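You operate a simulated robot arm through the tools that you are given. There is no shell and no other tool. Be economical: measure what you need, move in short steps, check, and stop when the job is done.

Carry out the task below with a simulated robot arm. There is one attempt and no reset: what you move stays moved.

## Task
Put things in order on the steel counter. At the end: the orange half stands where the grey salt shaker stood; the green lime half stands on top of the beets can; the yellow garlic shaker stands where the orange half stood; the grey salt shaker stands on top of the green pea jar; whatever was shut is shut again. Leave all else as you found it, and nothing knocked over.
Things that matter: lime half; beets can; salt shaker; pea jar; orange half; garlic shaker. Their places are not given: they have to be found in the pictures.

Only the result counts: the job must be done as asked and must still hold three seconds after the hand-in. Knocking over, shifting, dropping, spilling or breaking anything else fails it.

## Robot
A 6-joint arm with a two-finger parallel gripper, fixed in place. Base frame: the origin is at the foot of the arm, x ahead of it, y to its left, z up; the work surface is at about z = 0. Lengths are in cm, angles in degrees, forces in N, time in s.
With the tool pointing down near the work surface it reaches from about 18 to 46 cm from the base axis. Its first joint turns from -70.0 to 70.0 degrees. Payload 1.9 kg.
The TCP is the grasp point between the finger pads, 2.3 cm short of the fingertips. In the tool frame z runs along the fingers and y along their closing line. The gripper opens to 9.4 cm. The fingers are 3.8 cm wide and 1 cm thick; the gripper's body (5.4 by 9.6 cm) begins 3.9 cm behind the TCP.
Orientation is that of the tool frame in the base frame, as a unit quaternion [w, x, y, z]. With the fingers straight down and closing along the base's y, the tool's x points along the base's -x, its y along +y and its z along -z.

## Interface
- The arm moves only by the tool servo_tool. Its argument "steps" is a list of rows, each a list of 7 numbers: the shift along the tool's x, y, z in units of 400 mm (1.0 is 400 mm), then the turn, a rotation vector about the tool's x, y, z in units of 90 degrees (1.0 is 90 degrees), then the finger opening in cm, from 0 to 9.4. In form: [[x, y, z, rx, ry, rz, fingers], ...]. A call has 1 to 20 rows; each row is the pose to reach, as a shift and turn from the pose commanded when the call began, along the tool's axes at that moment. A call with a number of a shift or a turn outside -1 to 1 is refused whole. Each row takes 0.2 s and may step no farther than 5 cm and 8.6 degrees from the row before; otherwise, or with a gripper value out of range, the whole call is refused. A pose out of reach is approached as far as the arm can. The call stops where the force on the tool passes 40 N (or 10 N more than at its start, if that is more) or the arm is blocked; 0.2 s more then pass. Each finger travels about 10.8 cm/s and halts on what it meets, pressing with about 29 N; the grip force reading is that of the motor and also rises with nothing between the fingers. The clock runs only during rows and for 0.2 s after the last one: add rows that repeat a pose to give the fingers time. It gives the time, the measured TCP pose, the force on the tool (base axes), the opening and the grip force at its end, in the units of the frame above (readings bear some noise).
- Cameras (640 x 400 px; columns grow to the right, rows downward): "scene" is fixed at [3.75, 30.37, 41.98]; the picture's right is [-0.90, -0.43, 0.00], its down [-0.27, 0.56, -0.79] and it looks along [0.34, -0.71, -0.62] (base axes); focal length 214 px, centre (320, 200). "wrist" rides on the gripper at [-3.9, 0, -4.4] in the tool frame; the picture's right is [0.00, -1.00, 0.00], its down [0.97, 0.00, -0.24] and it looks along [0.24, 0.00, 0.97] (tool axes); focal length 218 px, centre (320, 200).
- snapshot(camera): a new picture of that camera. It takes no simulated time.
- pixel_to_xyz(camera, pixels): for up to 12 pixels [column, row] of the newest picture of that camera ("zoom" is the newest enlarged one), the place [x, y, z] in the base frame of the surface seen there, good to about 0.3 cm. It takes no simulated time.
- zoom(camera, box): a new picture of the part [left, top, right, bottom] of that camera's present view, enlarged. It takes no simulated time.
- finish_job(): hands the job in; it is judged then, once.

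Go step by step. Measure first, check grasps and placings, and put right what went wrong. The budget is 80 turns and 54 pictures, counting those below and the enlarged ones. Unless the task says otherwise, let go and move clear before handing in, and close with one line.

The tools are called after ">>>" as a command line: name --pt "numbers of a row" for each row, then --argument value for the rest, lists and objects as JSON in quotes. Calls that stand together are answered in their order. servo_tool: Moves the arm, as the interface text tells. Its arguments: {"type":"object","properties":{"steps":{"type":"array"}},"required":["steps"]} The other tools are called the same way: snapshot (camera) takes a picture; pixel_to_xyz (camera, pixels) gives the place of the surface under pixels of a picture; zoom (camera, box) takes an enlarged picture of a part of a camera's view; finish_job () hands the job in.

At the start:

```text
clock: 0.0
ee_pos: [24.95, -18.58, 30.21]
tcp_rot: [0.0, 0.001, 1.0, 0.0]
force: [-1.4, -0.3, -0.1]
gripper_width: 9.39
grip_force: 0.1
```

scene: 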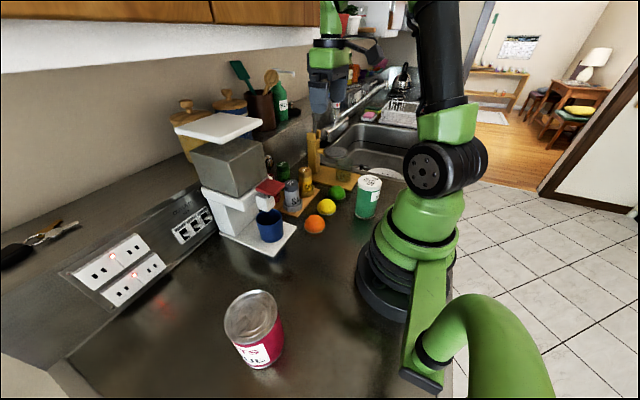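
wrist: 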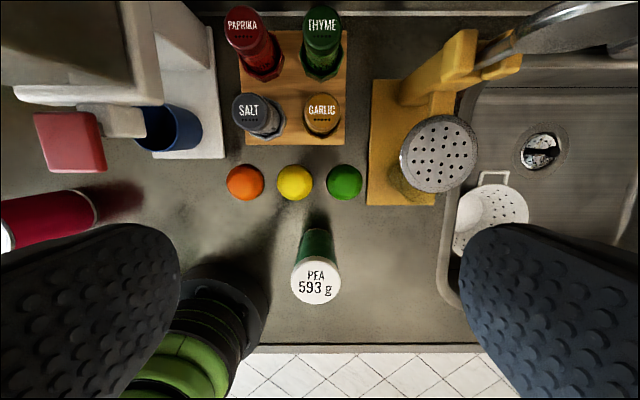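

The wrist picture shows the spice rack (salt at 260,115; garlic at 322,112), the fruit halves (orange 245,182; lemon 295,182; lime 344,182) and the pea jar (316,285). The scene shows the beets can (252,330). I'll measure these first.

>>> pixel_to_xyz --camera "wrist" --pixels '[[250, 108], [322, 104], [245, 182], [295, 182], [344, 182], [315, 285], [272, 128], [322, 130], [244, 30], [324, 30], [280, 160], [300, 92]]'

>>> pixel_to_xyz --camera "scene" --pixels '[[226, 318], [278, 310], [248, 296], [252, 340], [252, 316], [370, 182], [314, 224], [326, 206], [338, 192], [291, 185], [306, 174], [300, 280]]'

>>> zoom --camera "scene" --box '[220, 130, 420, 255]'

>>> zoom --camera "wrist" --box '[210, 0, 390, 210]'

```text
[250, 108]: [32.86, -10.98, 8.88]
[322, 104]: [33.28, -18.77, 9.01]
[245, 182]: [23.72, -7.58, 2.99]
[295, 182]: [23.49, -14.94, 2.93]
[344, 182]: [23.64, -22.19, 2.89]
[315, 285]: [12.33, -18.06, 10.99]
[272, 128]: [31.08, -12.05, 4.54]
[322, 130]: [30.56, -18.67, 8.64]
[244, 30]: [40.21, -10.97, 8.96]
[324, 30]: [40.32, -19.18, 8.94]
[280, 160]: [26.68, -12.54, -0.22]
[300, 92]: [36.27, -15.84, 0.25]
```

```text
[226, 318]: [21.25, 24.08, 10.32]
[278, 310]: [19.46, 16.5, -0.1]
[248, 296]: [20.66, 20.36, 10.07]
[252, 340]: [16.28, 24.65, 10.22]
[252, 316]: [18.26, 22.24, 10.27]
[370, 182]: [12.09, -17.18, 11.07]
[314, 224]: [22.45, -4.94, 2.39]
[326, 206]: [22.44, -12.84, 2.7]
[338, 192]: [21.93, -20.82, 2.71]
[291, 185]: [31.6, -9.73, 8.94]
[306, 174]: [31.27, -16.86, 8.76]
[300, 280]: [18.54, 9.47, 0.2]
```

```text
3.20 times, centred on (320, 192) of scene
```

zoom: 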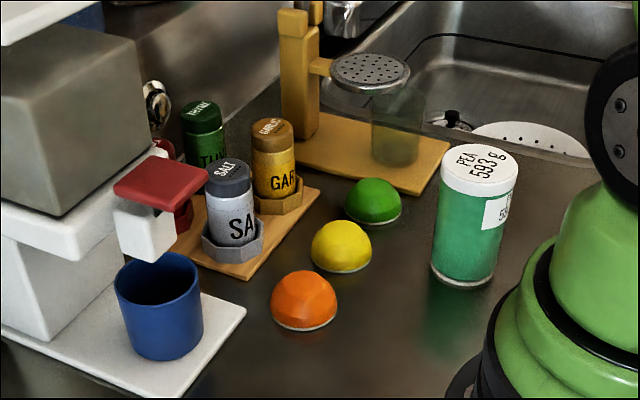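

```text
1.90 times, centred on (300, 105) of wrist
```

zoom: 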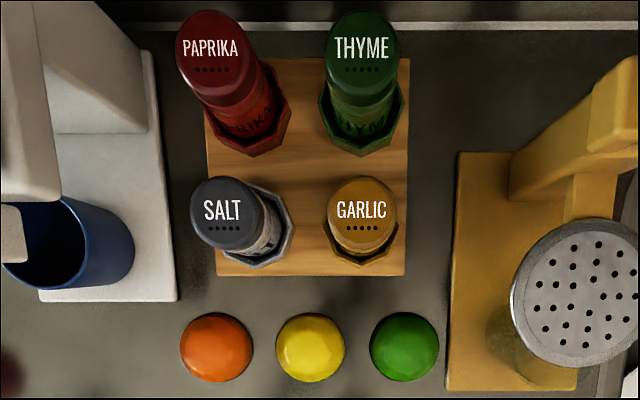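

Shakers top out near z 9 and sit in octagonal sockets; I need the sockets' rim heights and sizes and the heights of the neighbours (machine, strainer).

>>> pixel_to_xyz --camera "zoom" --pixels '[[291, 225], [248, 263], [288, 110], [250, 152], [361, 262], [325, 225], [182, 348], [250, 348], [216, 318], [300, 240], [570, 370], [520, 300]]'

>>> pixel_to_xyz --camera "wrist" --pixels '[[205, 20], [130, 60], [145, 120], [198, 130], [75, 130], [440, 150], [405, 165], [455, 50], [370, 200], [100, 95], [222, 155], [20, 20]]'

>>> pixel_to_xyz --camera "scene" --pixels '[[293, 209], [283, 208], [302, 204], [313, 192], [268, 188], [245, 160], [320, 165], [345, 157], [365, 178], [380, 180], [280, 330], [250, 294]]'

```text
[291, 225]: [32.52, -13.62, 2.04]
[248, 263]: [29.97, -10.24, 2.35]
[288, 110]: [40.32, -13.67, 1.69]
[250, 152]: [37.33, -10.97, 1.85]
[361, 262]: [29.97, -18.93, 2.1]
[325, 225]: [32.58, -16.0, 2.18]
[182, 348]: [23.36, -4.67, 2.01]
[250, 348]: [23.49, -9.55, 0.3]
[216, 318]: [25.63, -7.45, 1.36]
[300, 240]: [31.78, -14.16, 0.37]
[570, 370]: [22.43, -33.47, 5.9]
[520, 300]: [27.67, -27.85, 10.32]
```

```text
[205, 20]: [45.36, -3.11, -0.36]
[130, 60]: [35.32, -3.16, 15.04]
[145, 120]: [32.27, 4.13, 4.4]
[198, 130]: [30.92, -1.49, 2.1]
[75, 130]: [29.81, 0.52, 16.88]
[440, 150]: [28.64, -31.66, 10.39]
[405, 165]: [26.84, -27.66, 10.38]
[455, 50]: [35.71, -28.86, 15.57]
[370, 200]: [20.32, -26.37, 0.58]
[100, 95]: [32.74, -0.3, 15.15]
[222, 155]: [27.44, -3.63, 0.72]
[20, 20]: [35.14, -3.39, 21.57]
```

```text
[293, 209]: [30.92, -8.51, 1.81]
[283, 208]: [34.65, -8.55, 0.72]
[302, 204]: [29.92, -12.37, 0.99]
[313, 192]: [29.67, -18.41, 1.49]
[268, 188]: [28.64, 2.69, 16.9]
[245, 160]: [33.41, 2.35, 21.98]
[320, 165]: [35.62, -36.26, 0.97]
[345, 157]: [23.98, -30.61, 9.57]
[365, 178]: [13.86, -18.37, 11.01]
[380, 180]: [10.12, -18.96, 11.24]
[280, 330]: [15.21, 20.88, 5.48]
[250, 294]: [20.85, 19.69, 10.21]
```

Socket rims are at about z 2.1, with the salt centre near (32.4, -11.0). The machine starts at y > -3.2, so gripping along y is clear. I'll go above the salt.

>>> servo_tool --pt "-0.06 0.06 0 0 0 0 6.5" --pt "-0.12 0.125 0 0 0 0 6.5" --pt "-0.186 0.19 0.05 0 0 0 6.5" --pt "-0.186 0.19 0.16 0 0 0 6.5" --pt "-0.186 0.19 0.27 0 0 0 6.5" --pt "-0.186 0.19 0.38 0 0 0 6.5" --pt "-0.186 0.19 0.38 0 0 0 6.5"

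>>> snapshot --camera "wrist"

```text
clock: 0.9
ee_pos: [30.2, -15.61, 30.07]
tcp_rot: [0.048, 0.082, 0.995, -0.016]
force: [-0.8, -0.5, 0.2]
gripper_width: 6.49
grip_force: 0.0
stopped in row 4: the arm was blocked; the commanded pose is now the measured one
```

```text
49 pictures are left
```

wrist: 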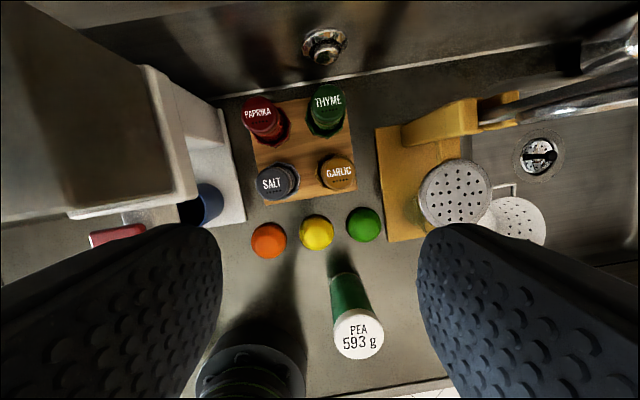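

The arm ran out of reach at that height and tilted slightly. I'll drop to about z 22 while straightening the tool.

>>> servo_tool --pt "0.009 0.018 0.065 0 0 0 6.5" --pt "0.019 0.036 0.13 -0.01 0.03 -0.052 6.5" --pt "0.028 0.054 0.197 -0.0204 0.0611 -0.1044 6.5" --pt "0.028 0.054 0.197 -0.0204 0.0611 -0.1044 6.5" --pt "0.028 0.054 0.197 -0.0204 0.0611 -0.1044 6.5"

```text
clock: 2.1
ee_pos: [30.56, -14.86, 25.84]
tcp_rot: [0.054, 0.014, 0.998, -0.025]
force: [0.4, -0.4, 0.0]
gripper_width: 6.5
grip_force: 0.0
```

The arm has not arrived yet, so I'll hold the pose and see whether it settles.

>>> servo_tool --pt "0 0 0 0 0 0 6.5" --pt "0 0 0 0 0 0 6.5" --pt "0 0 0 0 0 0 6.5"

>>> snapshot --camera "scene"

```text
clock: 2.9
ee_pos: [30.43, -14.84, 25.81]
tcp_rot: [0.053, 0.014, 0.998, -0.025]
force: [-0.4, -0.4, 0.1]
gripper_width: 6.52
grip_force: 0.0
```

```text
48 pictures are left
```

scene: 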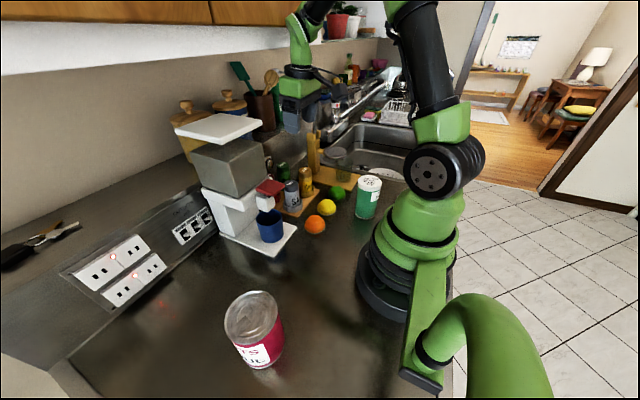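

The arm seems reach-limited here too. I'll command lower and slightly nearer, and see whether it converges.

>>> servo_tool --pt "0.025 0 0.05 0 0 0 6.5" --pt "0.05 0 0.1 0 0 0 6.5" --pt "0.05 0 0.1 0 0 0 6.5" --pt "0.05 0 0.1 0 0 0 6.5"

```text
clock: 3.9
ee_pos: [28.41, -13.54, 17.85]
tcp_rot: [-0.003, -0.002, 1.0, 0.0]
force: [-0.3, -0.1, 0.3]
gripper_width: 6.48
grip_force: 0.0
```

It converged at (28.4, -13.5, 17.9), upright. Next I'll go above the salt at z 13.5 and look.

>>> servo_tool --pt "0 0 0.1 0 0 0 6.5" --pt "-0.05 0.032 0.109 0 0 0 6.5" --pt "-0.1 0.0635 0.109 0 0 0 6.5" --pt "-0.1 0.0635 0.109 0 0 0 6.5"

>>> snapshot --camera "wrist"

```text
clock: 4.9
ee_pos: [32.33, -11.09, 13.32]
tcp_rot: [-0.002, -0.002, 1.0, 0.0]
force: [-0.4, -0.2, 0.5]
gripper_width: 6.5
grip_force: 0.0
```

```text
47 pictures are left
```

wrist: 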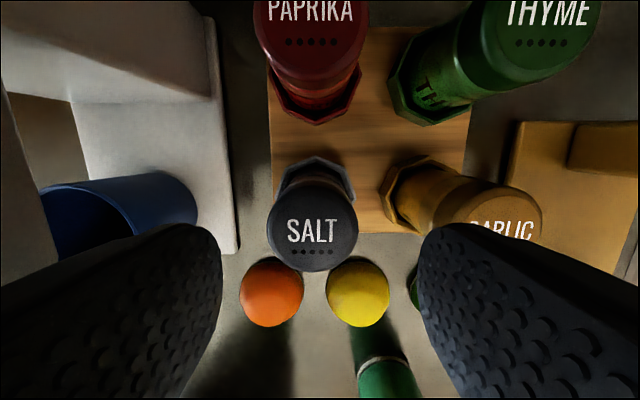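

>>> pixel_to_xyz --camera "wrist" --pixels '[[270, 228], [354, 228], [312, 190], [312, 268], [312, 230], [313, 158], [280, 175], [345, 170]]'

```text
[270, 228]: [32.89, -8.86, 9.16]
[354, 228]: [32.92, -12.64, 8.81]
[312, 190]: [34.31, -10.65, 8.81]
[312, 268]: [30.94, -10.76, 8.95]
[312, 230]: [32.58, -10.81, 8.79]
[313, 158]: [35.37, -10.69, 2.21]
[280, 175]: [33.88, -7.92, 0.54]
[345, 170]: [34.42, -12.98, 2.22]
```

The salt lid centre is (32.6, -10.75), radius about 1.9. I'll centre on it, descend to z 5.9 and close.

>>> servo_tool --pt "-0.007 0.008 0.05 0 0 0 6.5" --pt "-0.007 0.008 0.12 0 0 0 6.5" --pt "-0.007 0.008 0.185 0 0 0 6.5" --pt "-0.007 0.008 0.185 0 0 0 6.5" --pt "-0.007 0.008 0.185 0 0 0 5" --pt "-0.007 0.008 0.185 0 0 0 3" --pt "-0.007 0.008 0.185 0 0 0 2.5" --pt "-0.007 0.008 0.185 0 0 0 2.5"

```text
clock: 6.7
ee_pos: [32.39, -10.63, 6.25]
tcp_rot: [-0.001, -0.002, 1.0, 0.0]
force: [0.0, -0.3, 0.2]
gripper_width: 4.1
grip_force: 29.2
```

Gripped at width 4.1. I'll lift, then move back and raise.

>>> servo_tool --pt "0 0 -0.04 0 0 0 2.5" --pt "0 0 -0.1 0 0 0 2.5" --pt "0 0 -0.18 0 0 0 2.5" --pt "0.08 0 -0.22 0 0 0 2.5" --pt "0.16 0 -0.27 0 0 0 2.5" --pt "0.22 0 -0.32 0 0 0 2.5" --pt "0.22 0 -0.32 0 0 0 2.5"

>>> snapshot --camera "wrist"

>>> snapshot --camera "scene"

```text
clock: 8.3
ee_pos: [23.63, -10.75, 19.04]
tcp_rot: [-0.002, -0.001, 1.0, -0.001]
force: [0.5, 1.0, -0.5]
gripper_width: 4.08
grip_force: 28.9
```

```text
46 pictures are left
```

wrist: 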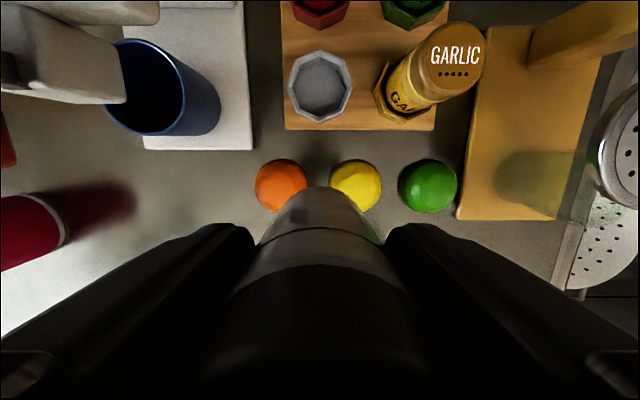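

```text
45 pictures are left
```

scene: 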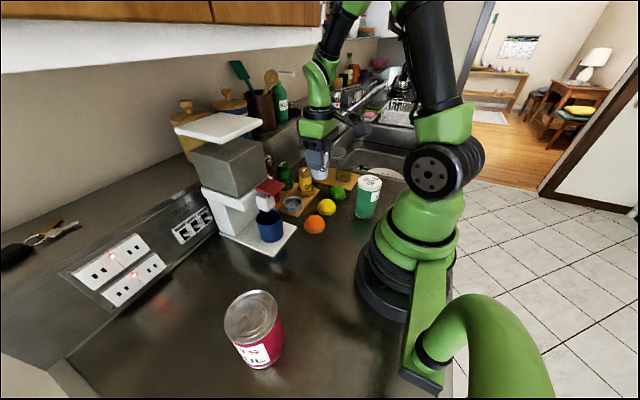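

The salt is held and its socket is empty at (320,87). I'll measure the socket, the orange and the pea jar top while the view is clear.

>>> zoom --camera "wrist" --box '[240, 30, 400, 220]'

>>> pixel_to_xyz --camera "wrist" --pixels '[[320, 87], [289, 85], [352, 82], [318, 51], [322, 121], [297, 85], [345, 84], [320, 60], [322, 110], [281, 186], [257, 186], [306, 184]]'

>>> pixel_to_xyz --camera "scene" --pixels '[[356, 182], [384, 182], [370, 175], [369, 188], [370, 182]]'

>>> zoom --camera "scene" --box '[260, 120, 420, 240]'

```text
2.11 times, centred on (320, 125) of wrist
```

zoom: 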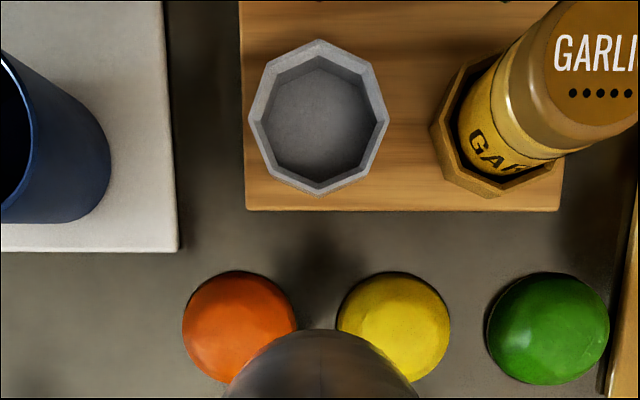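

```text
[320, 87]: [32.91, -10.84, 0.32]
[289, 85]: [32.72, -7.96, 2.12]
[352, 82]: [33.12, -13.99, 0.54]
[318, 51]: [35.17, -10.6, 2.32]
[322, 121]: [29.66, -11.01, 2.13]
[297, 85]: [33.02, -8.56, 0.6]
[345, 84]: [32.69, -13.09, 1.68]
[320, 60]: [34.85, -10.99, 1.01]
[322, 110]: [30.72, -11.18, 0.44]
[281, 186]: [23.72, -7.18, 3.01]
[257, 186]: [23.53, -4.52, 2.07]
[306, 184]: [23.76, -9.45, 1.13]
```

```text
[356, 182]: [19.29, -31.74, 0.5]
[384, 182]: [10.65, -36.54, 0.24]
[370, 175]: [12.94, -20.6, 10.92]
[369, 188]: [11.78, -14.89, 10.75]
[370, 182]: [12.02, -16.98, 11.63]
```

```text
3.33 times, centred on (340, 180) of scene
```

zoom: 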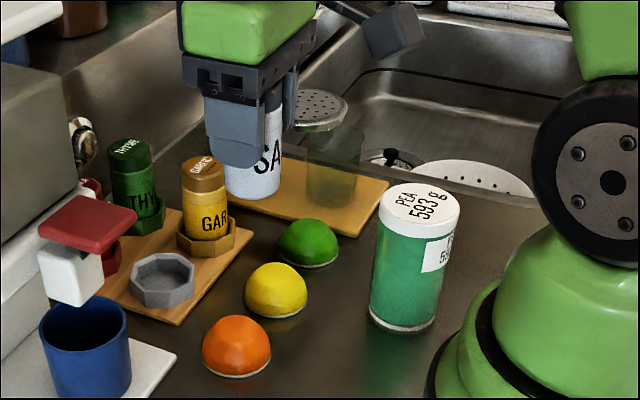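

The orange is about 5.8 cm across, about as wide as the socket, so it will rest on the rim. I'll refine the pea jar lid from this zoom (lid centred at 421,207).

>>> pixel_to_xyz --camera "zoom" --pixels '[[385, 204], [456, 208], [421, 187], [420, 226], [421, 207], [395, 192], [447, 194], [396, 220], [446, 222]]'

```text
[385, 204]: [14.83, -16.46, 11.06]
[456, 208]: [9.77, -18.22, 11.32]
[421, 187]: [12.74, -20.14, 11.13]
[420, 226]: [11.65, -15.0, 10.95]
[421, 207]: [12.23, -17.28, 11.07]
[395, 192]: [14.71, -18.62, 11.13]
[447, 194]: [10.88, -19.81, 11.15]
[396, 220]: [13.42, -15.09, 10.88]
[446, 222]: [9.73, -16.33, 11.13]
```

The pea lid centre is about (12.25, -17.55), top z 11.1. I'll carry the salt over it at the present height (salt bottom about 13.3).

>>> servo_tool --pt "0.07 -0.043 0 0 0 0 2.5" --pt "0.14 -0.086 0 0 0 0 2.5" --pt "0.21 -0.129 0 0 0 0 2.5" --pt "0.284 -0.171 0 0 0 0 2.5" --pt "0.284 -0.171 0 0 0 0 2.5" --pt "0.284 -0.171 0.02 0 0 0 2.5" --pt "0.284 -0.171 0.03 0 0 0 2.5"

>>> zoom --camera "scene" --box '[320, 110, 440, 230]'

```text
clock: 9.9
ee_pos: [12.54, -17.73, 17.85]
tcp_rot: [-0.002, -0.002, 1.0, 0.0]
force: [0.1, -0.5, -1.8]
gripper_width: 4.07
grip_force: 28.8
```

```text
3.33 times, centred on (380, 170) of scene
```

zoom: 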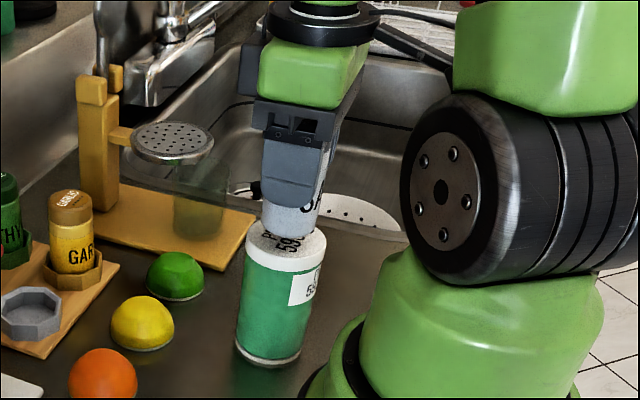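

The salt hovers roughly over the lid centre (291,235 against the lid centre at 288,240). I'll lower in fine steps until contact.

>>> servo_tool --pt "0 0 0.006 0 0 0 2.5" --pt "0 0 0.012 0 0 0 2.5" --pt "0 0 0.016 0 0 0 2.5" --pt "0 0 0.02 0 0 0 2.5" --pt "0 0 0.02 0 0 0 2.5"

```text
clock: 11.1
ee_pos: [12.41, -17.59, 17.17]
tcp_rot: [-0.002, -0.002, 1.0, 0.0]
force: [1.0, 0.4, -1.6]
gripper_width: 4.07
grip_force: 28.6
```

>>> servo_tool --pt "0 0 0.004 0 0 0 2.5" --pt "0 0 0.007 0 0 0 2.5" --pt "0 0 0.01 0 0 0 2.5" --pt "0 0 0.01 0 0 0 2.5"

>>> zoom --camera "scene" --box '[340, 140, 400, 200]'

```text
clock: 12.1
ee_pos: [12.54, -17.67, 16.62]
tcp_rot: [-0.002, -0.002, 1.0, 0.0]
force: [-0.4, 0.0, -1.6]
gripper_width: 4.07
grip_force: 29.1
```

```text
6.67 times, centred on (370, 170) of scene
```

zoom: 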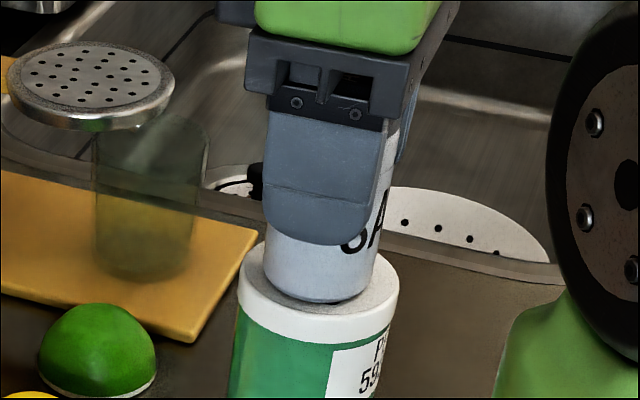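

The salt is almost touching and well centred (bottom at 318,300 on a lid spanning 237–398). I'll lower in 1 mm steps.

>>> servo_tool --pt "0 0 0.0025 0 0 0 2.5" --pt "0 0 0.0025 0 0 0 2.5" --pt "0 0 0.005 0 0 0 2.5" --pt "0 0 0.005 0 0 0 2.5"

```text
clock: 13.1
ee_pos: [12.4, -17.57, 16.59]
tcp_rot: [-0.001, -0.002, 1.0, -0.001]
force: [0.3, 3.6, 21.1]
gripper_width: 4.06
grip_force: 29.0
```

Contact (21 N upward). I'll relieve the pressure a bit, release, and rise.

>>> servo_tool --pt "0 0 -0.002 0 0 0 2.5" --pt "0 0 -0.002 0 0 0 2.5" --pt "0 0 -0.002 0 0 0 4.4" --pt "0 0 -0.002 0 0 0 5.2" --pt "0 0 -0.002 0 0 0 6.5" --pt "0 0 -0.002 0 0 0 6.5" --pt "0 0 -0.05 0 0 0 6.5" --pt "0 0 -0.13 0 0 0 6.5" --pt "0 0 -0.22 0 0 0 6.5" --pt "0 0 -0.22 0 0 0 6.5"

>>> zoom --camera "scene" --box '[280, 110, 440, 240]'

```text
clock: 15.3
ee_pos: [12.27, -17.82, 25.49]
tcp_rot: [-0.002, -0.002, 1.0, -0.001]
force: [0.2, -0.2, 0.7]
gripper_width: 6.5
grip_force: 0.0
```

```text
3.08 times, centred on (360, 175) of scene
```

zoom: 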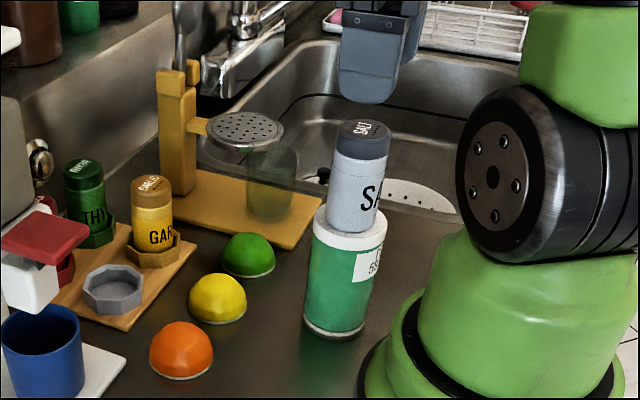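

The salt stands upright on the jar. Next I'll move over the orange (about 23.4, -7.3), turning the tool -90° about its axis so it grips along x, away from the lemon.

>>> servo_tool --pt "-0.03 0.03 0 0 0 -0.09 6.8" --pt "-0.06 0.06 0 0 0 -0.18 6.8" --pt "-0.09 0.09 0 0 0 -0.27 6.8" --pt "-0.12 0.12 0 0 0 -0.36 6.8" --pt "-0.15 0.15 0 0 0 -0.45 6.8" --pt "-0.18 0.18 0 0 0 -0.54 6.8" --pt "-0.21 0.21 0.05 0 0 -0.63 6.8" --pt "-0.24 0.24 0.1 0 0 -0.72 6.8" --pt "-0.278 0.2625 0.16 0 0 -0.81 6.8" --pt "-0.278 0.2625 0.22 0 0 -0.9 6.8" --pt "-0.278 0.2625 0.28 0 0 -0.98 6.8" --pt "-0.278 0.2625 0.33 0 0 -1.0 6.8" --pt "-0.278 0.2625 0.33 0 0 -1.0 6.8"

>>> snapshot --camera "wrist"

>>> snapshot --camera "scene"

```text
clock: 18.1
ee_pos: [23.66, -7.25, 11.65]
tcp_rot: [0.002, 0.708, -0.707, -0.002]
force: [0.9, -0.6, 0.5]
gripper_width: 6.81
grip_force: 0.1
```

```text
39 pictures are left
```

wrist: 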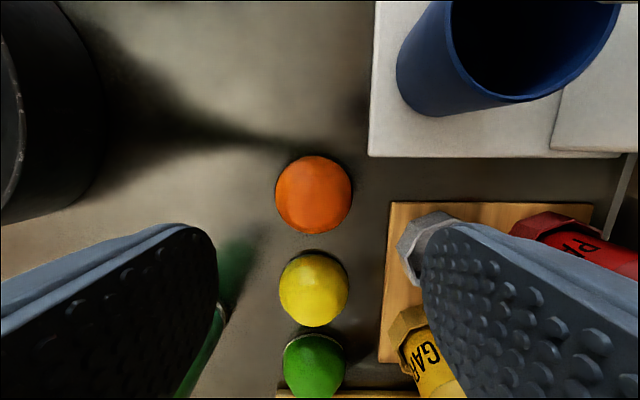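

```text
38 pictures are left
```

scene: 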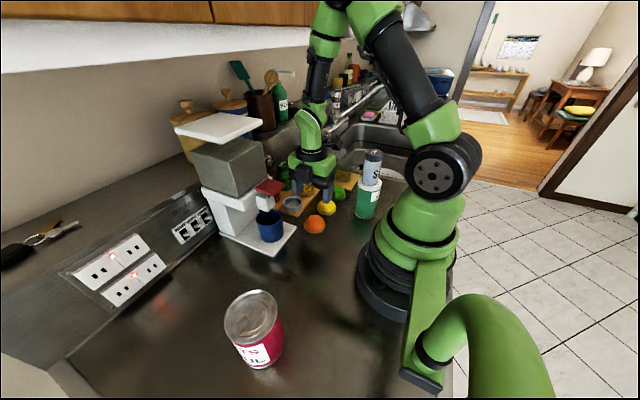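

>>> pixel_to_xyz --camera "wrist" --pixels '[[279, 195], [348, 195], [314, 158], [314, 232], [314, 195], [314, 290], [283, 290], [345, 290], [314, 365], [390, 220], [384, 340]]'

```text
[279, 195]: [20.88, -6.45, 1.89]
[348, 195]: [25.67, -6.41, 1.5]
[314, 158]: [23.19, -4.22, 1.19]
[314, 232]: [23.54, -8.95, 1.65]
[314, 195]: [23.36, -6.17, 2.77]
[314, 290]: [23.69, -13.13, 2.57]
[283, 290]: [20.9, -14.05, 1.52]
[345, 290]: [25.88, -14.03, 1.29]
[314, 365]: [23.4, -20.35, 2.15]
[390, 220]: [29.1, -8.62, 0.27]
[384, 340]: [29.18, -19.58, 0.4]
```

The orange centre is about (23.3, -6.95), radius about 2.9. I'll centre, descend to z 2.75 and close.

>>> servo_tool --pt "-0.0075 0.009 0.06 0 0 0 6.8" --pt "-0.0075 0.009 0.14 0 0 0 6.8" --pt "-0.0075 0.009 0.2 0 0 0 6.8" --pt "-0.0075 0.009 0.222 0 0 0 6.8" --pt "-0.0075 0.009 0.222 0 0 0 6.8" --pt "-0.0075 0.009 0.222 0 0 0 5.5" --pt "-0.0075 0.009 0.222 0 0 0 4.5" --pt "-0.0075 0.009 0.222 0 0 0 4.5"

>>> zoom --camera "scene" --box '[230, 110, 430, 250]'

```text
clock: 19.9
ee_pos: [23.18, -6.88, 3.27]
tcp_rot: [0.002, 0.708, -0.706, -0.001]
force: [-0.3, 0.1, -0.4]
gripper_width: 5.35
grip_force: 29.4
```

```text
2.86 times, centred on (330, 180) of scene
```

zoom: 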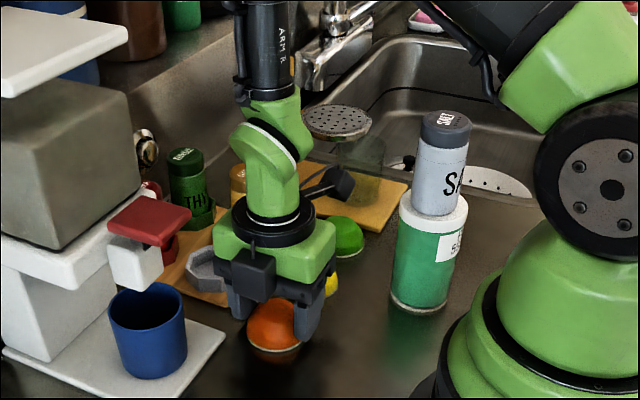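

The grip is a bit high (TCP z 3.27, width 5.35). I'll reopen, go down 0.5 cm and regrip lower for a firmer hold.

>>> servo_tool --pt "0 0 0 0 0 0 6.6" --pt "0 0 0 0 0 0 6.6" --pt "0 0 0.01 0 0 0 6.6" --pt "0 0 0.014 0 0 0 6.6" --pt "0 0 0.014 0 0 0 5.5" --pt "0 0 0.014 0 0 0 4.5" --pt "0 0 0.014 0 0 0 4.5"

```text
clock: 21.5
ee_pos: [23.23, -6.75, 2.57]
tcp_rot: [0.001, 0.709, -0.706, -0.001]
force: [0.3, -0.4, 2.3]
gripper_width: 5.58
grip_force: 29.3
```

Firm grip at width 5.58. I'll lift to z about 11 and check it.

>>> servo_tool --pt "0 0 -0.03 0 0 0 4.5" --pt "0 0 -0.09 0 0 0 4.5" --pt "0 0 -0.16 0 0 0 4.5" --pt "0 0 -0.22 0 0 0 4.5" --pt "0 0 -0.22 0 0 0 4.5"

>>> snapshot --camera "wrist"

```text
clock: 22.7
ee_pos: [23.12, -6.69, 11.43]
tcp_rot: [0.002, 0.708, -0.706, -0.002]
force: [0.2, -0.3, -0.4]
gripper_width: 5.59
grip_force: 29.0
```

```text
36 pictures are left
```

wrist: 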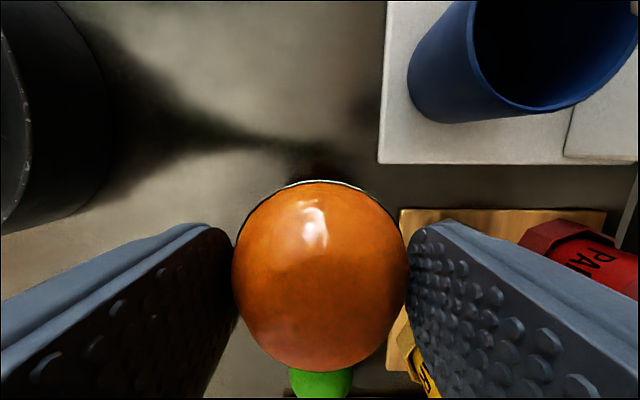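

The orange is held level. I'll carry it over the socket at (32.6, -10.8), z about 9.

>>> servo_tool --pt "0.033 -0.08 0 0 0 0 4.5" --pt "0.066 -0.16 0.0 0 0 0 4.5" --pt "0.0985 -0.236 0.02 0 0 0 4.5" --pt "0.0985 -0.236 0.08 0 0 0 4.5" --pt "0.0985 -0.236 0.09 0 0 0 4.5" --pt "0.0985 -0.236 0.09 0 0 0 4.5"

>>> zoom --camera "scene" --box '[240, 130, 360, 240]'

>>> snapshot --camera "wrist"

```text
clock: 24.1
ee_pos: [32.58, -10.95, 7.75]
tcp_rot: [0.001, 0.708, -0.706, -0.003]
force: [-0.4, 0.1, -0.2]
gripper_width: 5.62
grip_force: 29.3
```

```text
3.64 times, centred on (300, 185) of scene
```

zoom: 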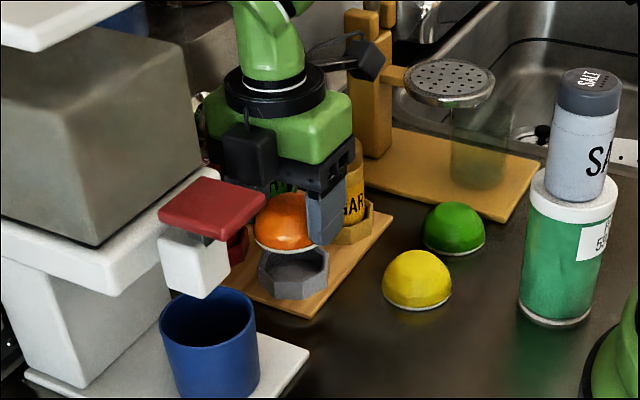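

```text
34 pictures are left
```

wrist: 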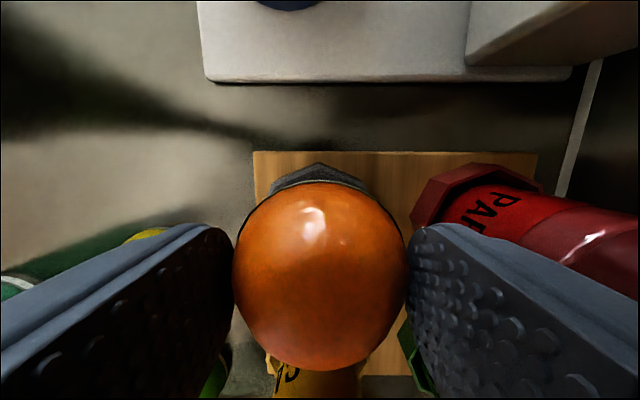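

It is centred over the socket (projected rim centre 292,262, orange base about 290,229). I'll lower with fine steps at the end.

>>> servo_tool --pt "0 0 0.03 0 0 0 4.5" --pt "0 0 0.055 0 0 0 4.5" --pt "0 0 0.06 0 0 0 4.5" --pt "0 0 0.06 0 0 0 4.5"

>>> zoom --camera "scene" --box '[260, 170, 330, 225]'

```text
clock: 25.1
ee_pos: [32.46, -10.75, 5.46]
tcp_rot: [0.002, 0.708, -0.706, -0.001]
force: [-0.2, -0.2, 0.0]
gripper_width: 5.57
grip_force: 29.4
```

```text
7.27 times, centred on (295, 198) of scene
```

zoom: 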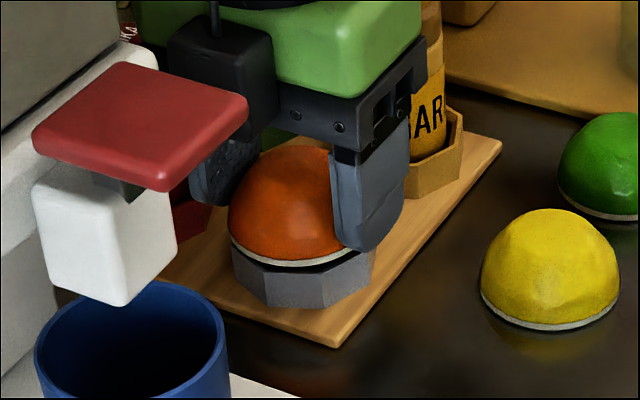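

Well aligned, about 0.7 cm above the rim. I'll lower until contact.

>>> servo_tool --pt "0 0 0.005 0 0 0 4.5" --pt "0 0 0.008 0 0 0 4.5" --pt "0 0 0.011 0 0 0 4.5" --pt "0 0 0.0135 0 0 0 4.5" --pt "0 0 0.0135 0 0 0 4.5"

```text
clock: 26.0
ee_pos: [32.64, -10.65, 4.98]
tcp_rot: [0.001, 0.708, -0.707, -0.001]
force: [-2.7, 0.6, 6.9]
gripper_width: 5.56
grip_force: 28.5
stopped in row 4: the force on the tool passed its limit (the readings are from after the stop); the commanded pose is now the measured one
```

Contact with the rim at about z 2.4. I'll release gently without moving and look.

>>> servo_tool --pt "0 0 0 0 0 0 5.6" --pt "0 0 0 0 0 0 5.9" --pt "0 0 0 0 0 0 6.3" --pt "0 0 0 0 0 0 6.5" --pt "0 0 0 0 0 0 6.5"

>>> zoom --camera "scene" --box '[260, 170, 330, 225]'

>>> snapshot --camera "wrist"

```text
clock: 27.2
ee_pos: [32.76, -10.68, 5.11]
tcp_rot: [0.001, 0.708, -0.707, -0.001]
force: [0.1, 0.6, 0.0]
gripper_width: 6.52
grip_force: 0.0
```

```text
7.27 times, centred on (295, 198) of scene
```

zoom: 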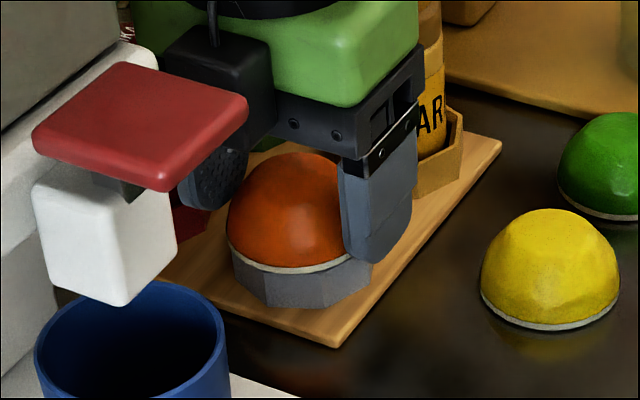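

```text
31 pictures are left
```

wrist: 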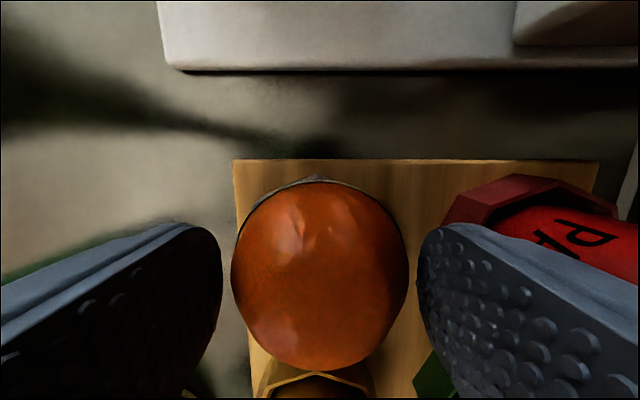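

The orange rests level on the socket rim. I'll rise and go over the garlic, keeping this orientation.

>>> servo_tool --pt "0 0 -0.05 0 0 0 6.5" --pt "0 0 -0.13 0 0 0 6.0" --pt "0 0 -0.21 0 0 0 6.0" --pt "0.07 0 -0.22 0 0 0 6.0" --pt "0.14 0 -0.22 0 0 0 6.0" --pt "0.2 0 -0.22 0 0 0 6.0" --pt "0.2 0 -0.22 0 0 0 6.0"

>>> snapshot --camera "wrist"

>>> snapshot --camera "scene"

```text
clock: 28.8
ee_pos: [32.54, -18.58, 14.0]
tcp_rot: [-0.001, -0.707, 0.707, 0.001]
force: [-0.1, -0.3, 0.6]
gripper_width: 6.0
grip_force: 0.0
```

```text
30 pictures are left
```

wrist: 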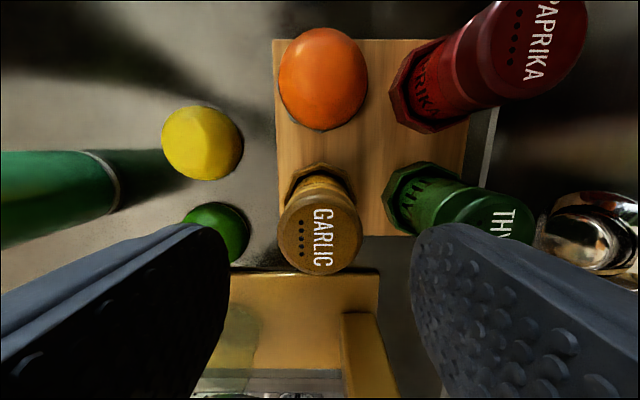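

```text
29 pictures are left
```

scene: 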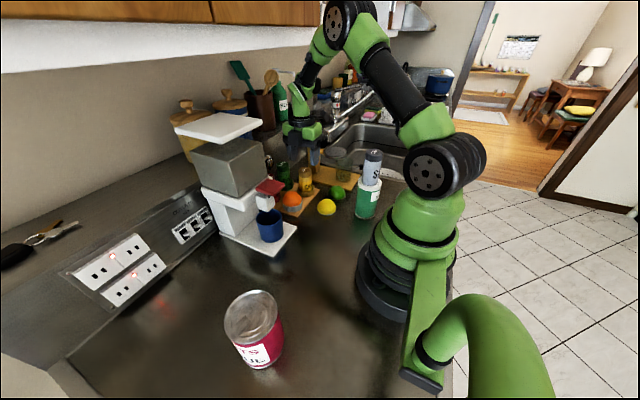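

>>> pixel_to_xyz --camera "wrist" --pixels '[[280, 232], [360, 232], [320, 195], [320, 272], [320, 235], [318, 163], [323, 80], [440, 190], [400, 215]]'

```text
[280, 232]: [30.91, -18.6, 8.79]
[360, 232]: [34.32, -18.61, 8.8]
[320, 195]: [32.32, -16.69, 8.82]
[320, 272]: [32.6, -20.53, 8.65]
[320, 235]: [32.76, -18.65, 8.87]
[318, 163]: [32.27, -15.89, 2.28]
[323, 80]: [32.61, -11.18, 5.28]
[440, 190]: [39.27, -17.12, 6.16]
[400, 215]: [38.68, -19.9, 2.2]
```

The garlic centre is (32.6, -18.6), straight below. I'll descend and grip.

>>> servo_tool --pt "0 0 0.07 0 0 0 6.0" --pt "0 0 0.14 0 0 0 6.0" --pt "0 0 0.2 0 0 0 6.0" --pt "0 0 0.2 0 0 0 6.0" --pt "0 0 0.2 0 0 0 4.5" --pt "0 0 0.2 0 0 0 3" --pt "0 0 0.2 0 0 0 2.5" --pt "0 0 0.2 0 0 0 2.5"

>>> snapshot --camera "scene"

```text
clock: 30.6
ee_pos: [32.67, -18.56, 5.78]
tcp_rot: [0.002, 0.708, -0.706, -0.001]
force: [-1.9, 0.3, -1.2]
gripper_width: 4.1
grip_force: 28.7
```

```text
28 pictures are left
```

scene: 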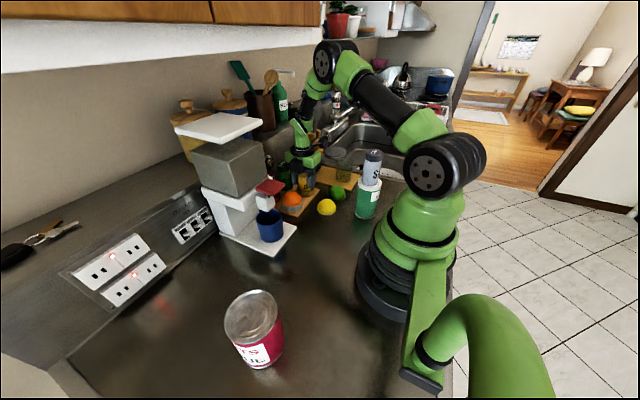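

Garlic gripped (width 4.1), and the arm links are well above the salt tower. I'll lift and carry it to the orange's old spot (23.3, -6.95).

>>> servo_tool --pt "0 0 -0.04 0 0 0 2.5" --pt "0 0 -0.1 0 0 0 2.5" --pt "0 0 -0.18 0 0 0 2.5" --pt "0 0.08 -0.19 0 0 0 2.5" --pt "-0.03 0.16 -0.19 0 0 0 2.5" --pt "-0.1 0.2 -0.19 0 0 0 2.5" --pt "-0.17 0.234 -0.19 0 0 0 2.5" --pt "-0.24 0.234 -0.19 0 0 0 2.5" --pt "-0.29 0.234 -0.19 0 0 0 2.5" --pt "-0.29 0.234 -0.12 0 0 0 2.5" --pt "-0.29 0.234 -0.06 0 0 0 2.5" --pt "-0.29 0.234 -0.06 0 0 0 2.5"

>>> zoom --camera "scene" --box '[240, 120, 400, 250]'

>>> snapshot --camera "wrist"

```text
clock: 33.2
ee_pos: [23.34, -7.04, 8.37]
tcp_rot: [0.001, 0.708, -0.707, -0.002]
force: [0.5, 0.8, -1.4]
gripper_width: 4.09
grip_force: 28.9
```

```text
3.08 times, centred on (320, 185) of scene
```

zoom: 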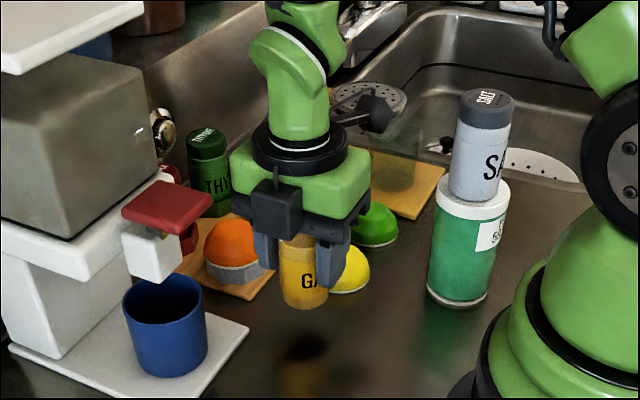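

```text
26 pictures are left
```

wrist: 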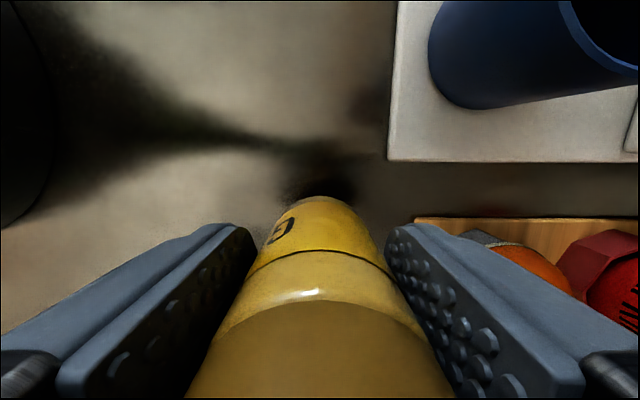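

Above the spot with about 3 cm to go. I'll lower until contact.

>>> servo_tool --pt "0 0 0.03 0 0 0 2.5" --pt "0 0 0.055 0 0 0 2.5" --pt "0 0 0.063 0 0 0 2.5" --pt "0 0 0.067 0 0 0 2.5" --pt "0 0 0.067 0 0 0 2.5"

```text
clock: 34.4
ee_pos: [23.29, -6.97, 5.75]
tcp_rot: [0.002, 0.708, -0.707, -0.001]
force: [0.1, -0.5, -1.1]
gripper_width: 4.1
grip_force: 29.0
```

>>> servo_tool --pt "0 0 0.004 0 0 0 2.5" --pt "0 0 0.004 0 0 0 2.5" --pt "0 0 0.008 0 0 0 2.5" --pt "0 0 0.008 0 0 0 2.5"

>>> zoom --camera "scene" --box '[270, 170, 350, 240]'

```text
clock: 35.4
ee_pos: [23.48, -7.06, 5.43]
tcp_rot: [0.001, 0.707, -0.707, -0.001]
force: [-0.1, -0.2, -0.5]
gripper_width: 4.09
grip_force: 28.2
```

```text
5.71 times, centred on (310, 205) of scene
```

zoom: 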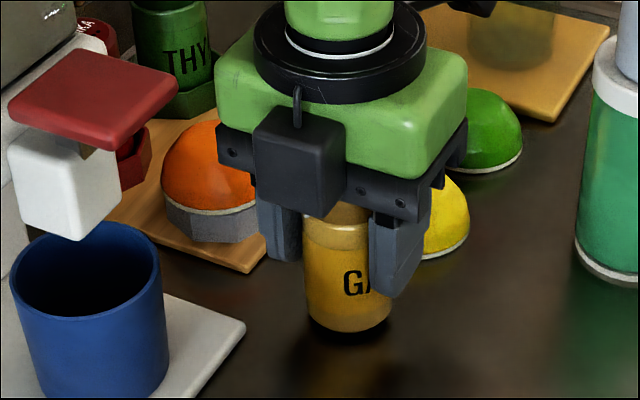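

>>> servo_tool --pt "0 0 0.003 0 0 0 2.5" --pt "0 0 0.003 0 0 0 2.5" --pt "0 0 0.006 0 0 0 2.5" --pt "0 0 0.006 0 0 0 2.5"

```text
clock: 36.4
ee_pos: [23.39, -7.15, 5.26]
tcp_rot: [0.002, 0.708, -0.707, 0.001]
force: [-0.3, -0.4, -0.2]
gripper_width: 4.1
grip_force: 28.3
```

>>> servo_tool --pt "0 0 0.003 0 0 0 2.5" --pt "0 0 0.003 0 0 0 2.5" --pt "0 0 0.006 0 0 0 2.5" --pt "0 0 0.006 0 0 0 2.5"

```text
clock: 37.4
ee_pos: [23.34, -7.15, 4.89]
tcp_rot: [0.001, 0.708, -0.706, 0.0]
force: [4.9, 1.1, 25.6]
gripper_width: 4.12
grip_force: 28.8
```

Contact (25.6 N). I'll relieve the pressure, release, and rise.

>>> servo_tool --pt "0 0 -0.003 0 0 0 2.5" --pt "0 0 -0.003 0 0 0 2.5" --pt "0 0 -0.003 0 0 0 4.4" --pt "0 0 -0.003 0 0 0 5.2" --pt "0 0 -0.003 0 0 0 6.0" --pt "0 0 -0.003 0 0 0 6.0" --pt "0 0 -0.06 0 0 0 6.0" --pt "0 0 -0.15 0 0 0 6.0" --pt "0 0 -0.24 0 0 0 6.8" --pt "0 0 -0.24 0 0 0 6.8"

>>> zoom --camera "scene" --box '[240, 120, 400, 250]'

```text
clock: 39.6
ee_pos: [23.4, -6.97, 14.28]
tcp_rot: [0.001, 0.708, -0.707, -0.002]
force: [0.1, 1.1, 0.3]
gripper_width: 6.81
grip_force: 0.0
```

```text
3.08 times, centred on (320, 185) of scene
```

zoom: 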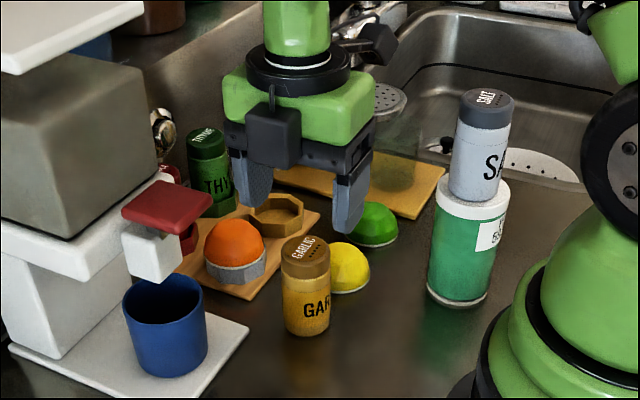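

The garlic stands on the orange's old spot. Before going to the lime I'll check how far the dark protrusion on the wrist (375,40) sticks out towards the salt tower.

>>> pixel_to_xyz --camera "zoom" --pixels '[[375, 40], [392, 45], [355, 45], [300, 70], [375, 125], [370, 215], [398, 215], [350, 215], [485, 100]]'

```text
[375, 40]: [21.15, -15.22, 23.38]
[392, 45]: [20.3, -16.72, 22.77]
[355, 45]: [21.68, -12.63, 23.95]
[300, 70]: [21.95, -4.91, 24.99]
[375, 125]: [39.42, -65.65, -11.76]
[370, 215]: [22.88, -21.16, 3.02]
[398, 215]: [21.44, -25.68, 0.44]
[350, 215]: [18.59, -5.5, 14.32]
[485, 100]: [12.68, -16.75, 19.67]
```

The protrusion reaches about 10 cm towards tool +x, at 8–9 cm above the TCP, near the strainer's height. I'll turn the tool +25° over the lime so it stays clear of both strainer and tower.

>>> servo_tool --pt "0.09 0 0 0 0 0 6.8" --pt "0.18 0 0 0 0 0.09 6.8" --pt "0.27 0 0 0 0 0.18 6.8" --pt "0.34 0 0 0 0 0.27 6.8" --pt "0.378 0 0 0 0 0.28 6.8" --pt "0.378 0 0 0 0 0.28 6.8"

>>> snapshot --camera "wrist"

>>> zoom --camera "scene" --box '[270, 100, 430, 230]'

```text
clock: 41.0
ee_pos: [23.4, -21.75, 14.52]
tcp_rot: [-0.002, -0.537, 0.844, 0.002]
force: [0.2, -0.7, 0.7]
gripper_width: 6.77
grip_force: 0.0
```

```text
23 pictures are left
```

wrist: 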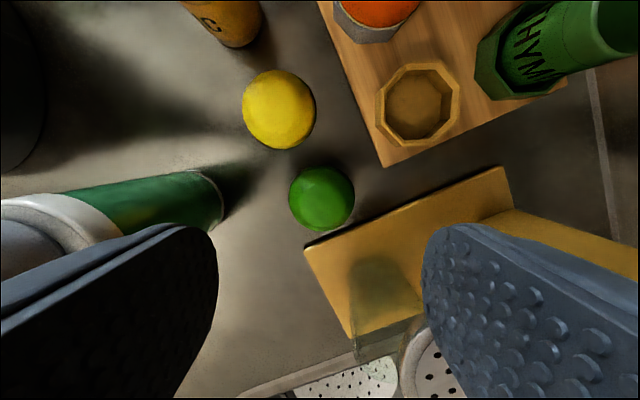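

```text
3.08 times, centred on (350, 165) of scene
```

zoom: 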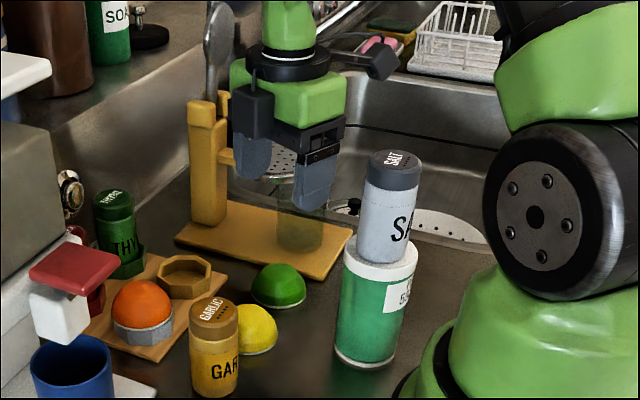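

>>> pixel_to_xyz --camera "wrist" --pixels '[[321, 198], [289, 198], [354, 198], [321, 167], [321, 230], [306, 250], [400, 212], [495, 172], [278, 108], [384, 165], [348, 335], [205, 215]]'

>>> zoom --camera "wrist" --box '[220, 130, 460, 400]'

```text
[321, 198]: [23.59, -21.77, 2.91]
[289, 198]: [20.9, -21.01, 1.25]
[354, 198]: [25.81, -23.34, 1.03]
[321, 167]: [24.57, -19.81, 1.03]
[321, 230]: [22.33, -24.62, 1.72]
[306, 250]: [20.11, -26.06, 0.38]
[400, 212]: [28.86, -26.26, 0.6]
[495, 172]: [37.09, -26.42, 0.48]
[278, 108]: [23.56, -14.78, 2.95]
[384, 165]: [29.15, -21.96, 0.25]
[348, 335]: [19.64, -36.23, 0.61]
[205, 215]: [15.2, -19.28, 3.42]
```

```text
1.48 times, centred on (340, 265) of wrist
```

zoom: 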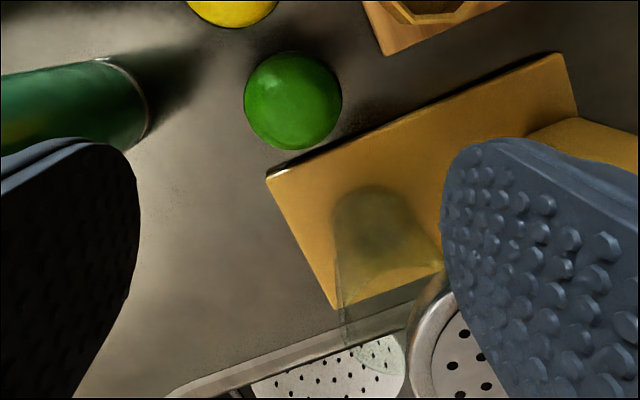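

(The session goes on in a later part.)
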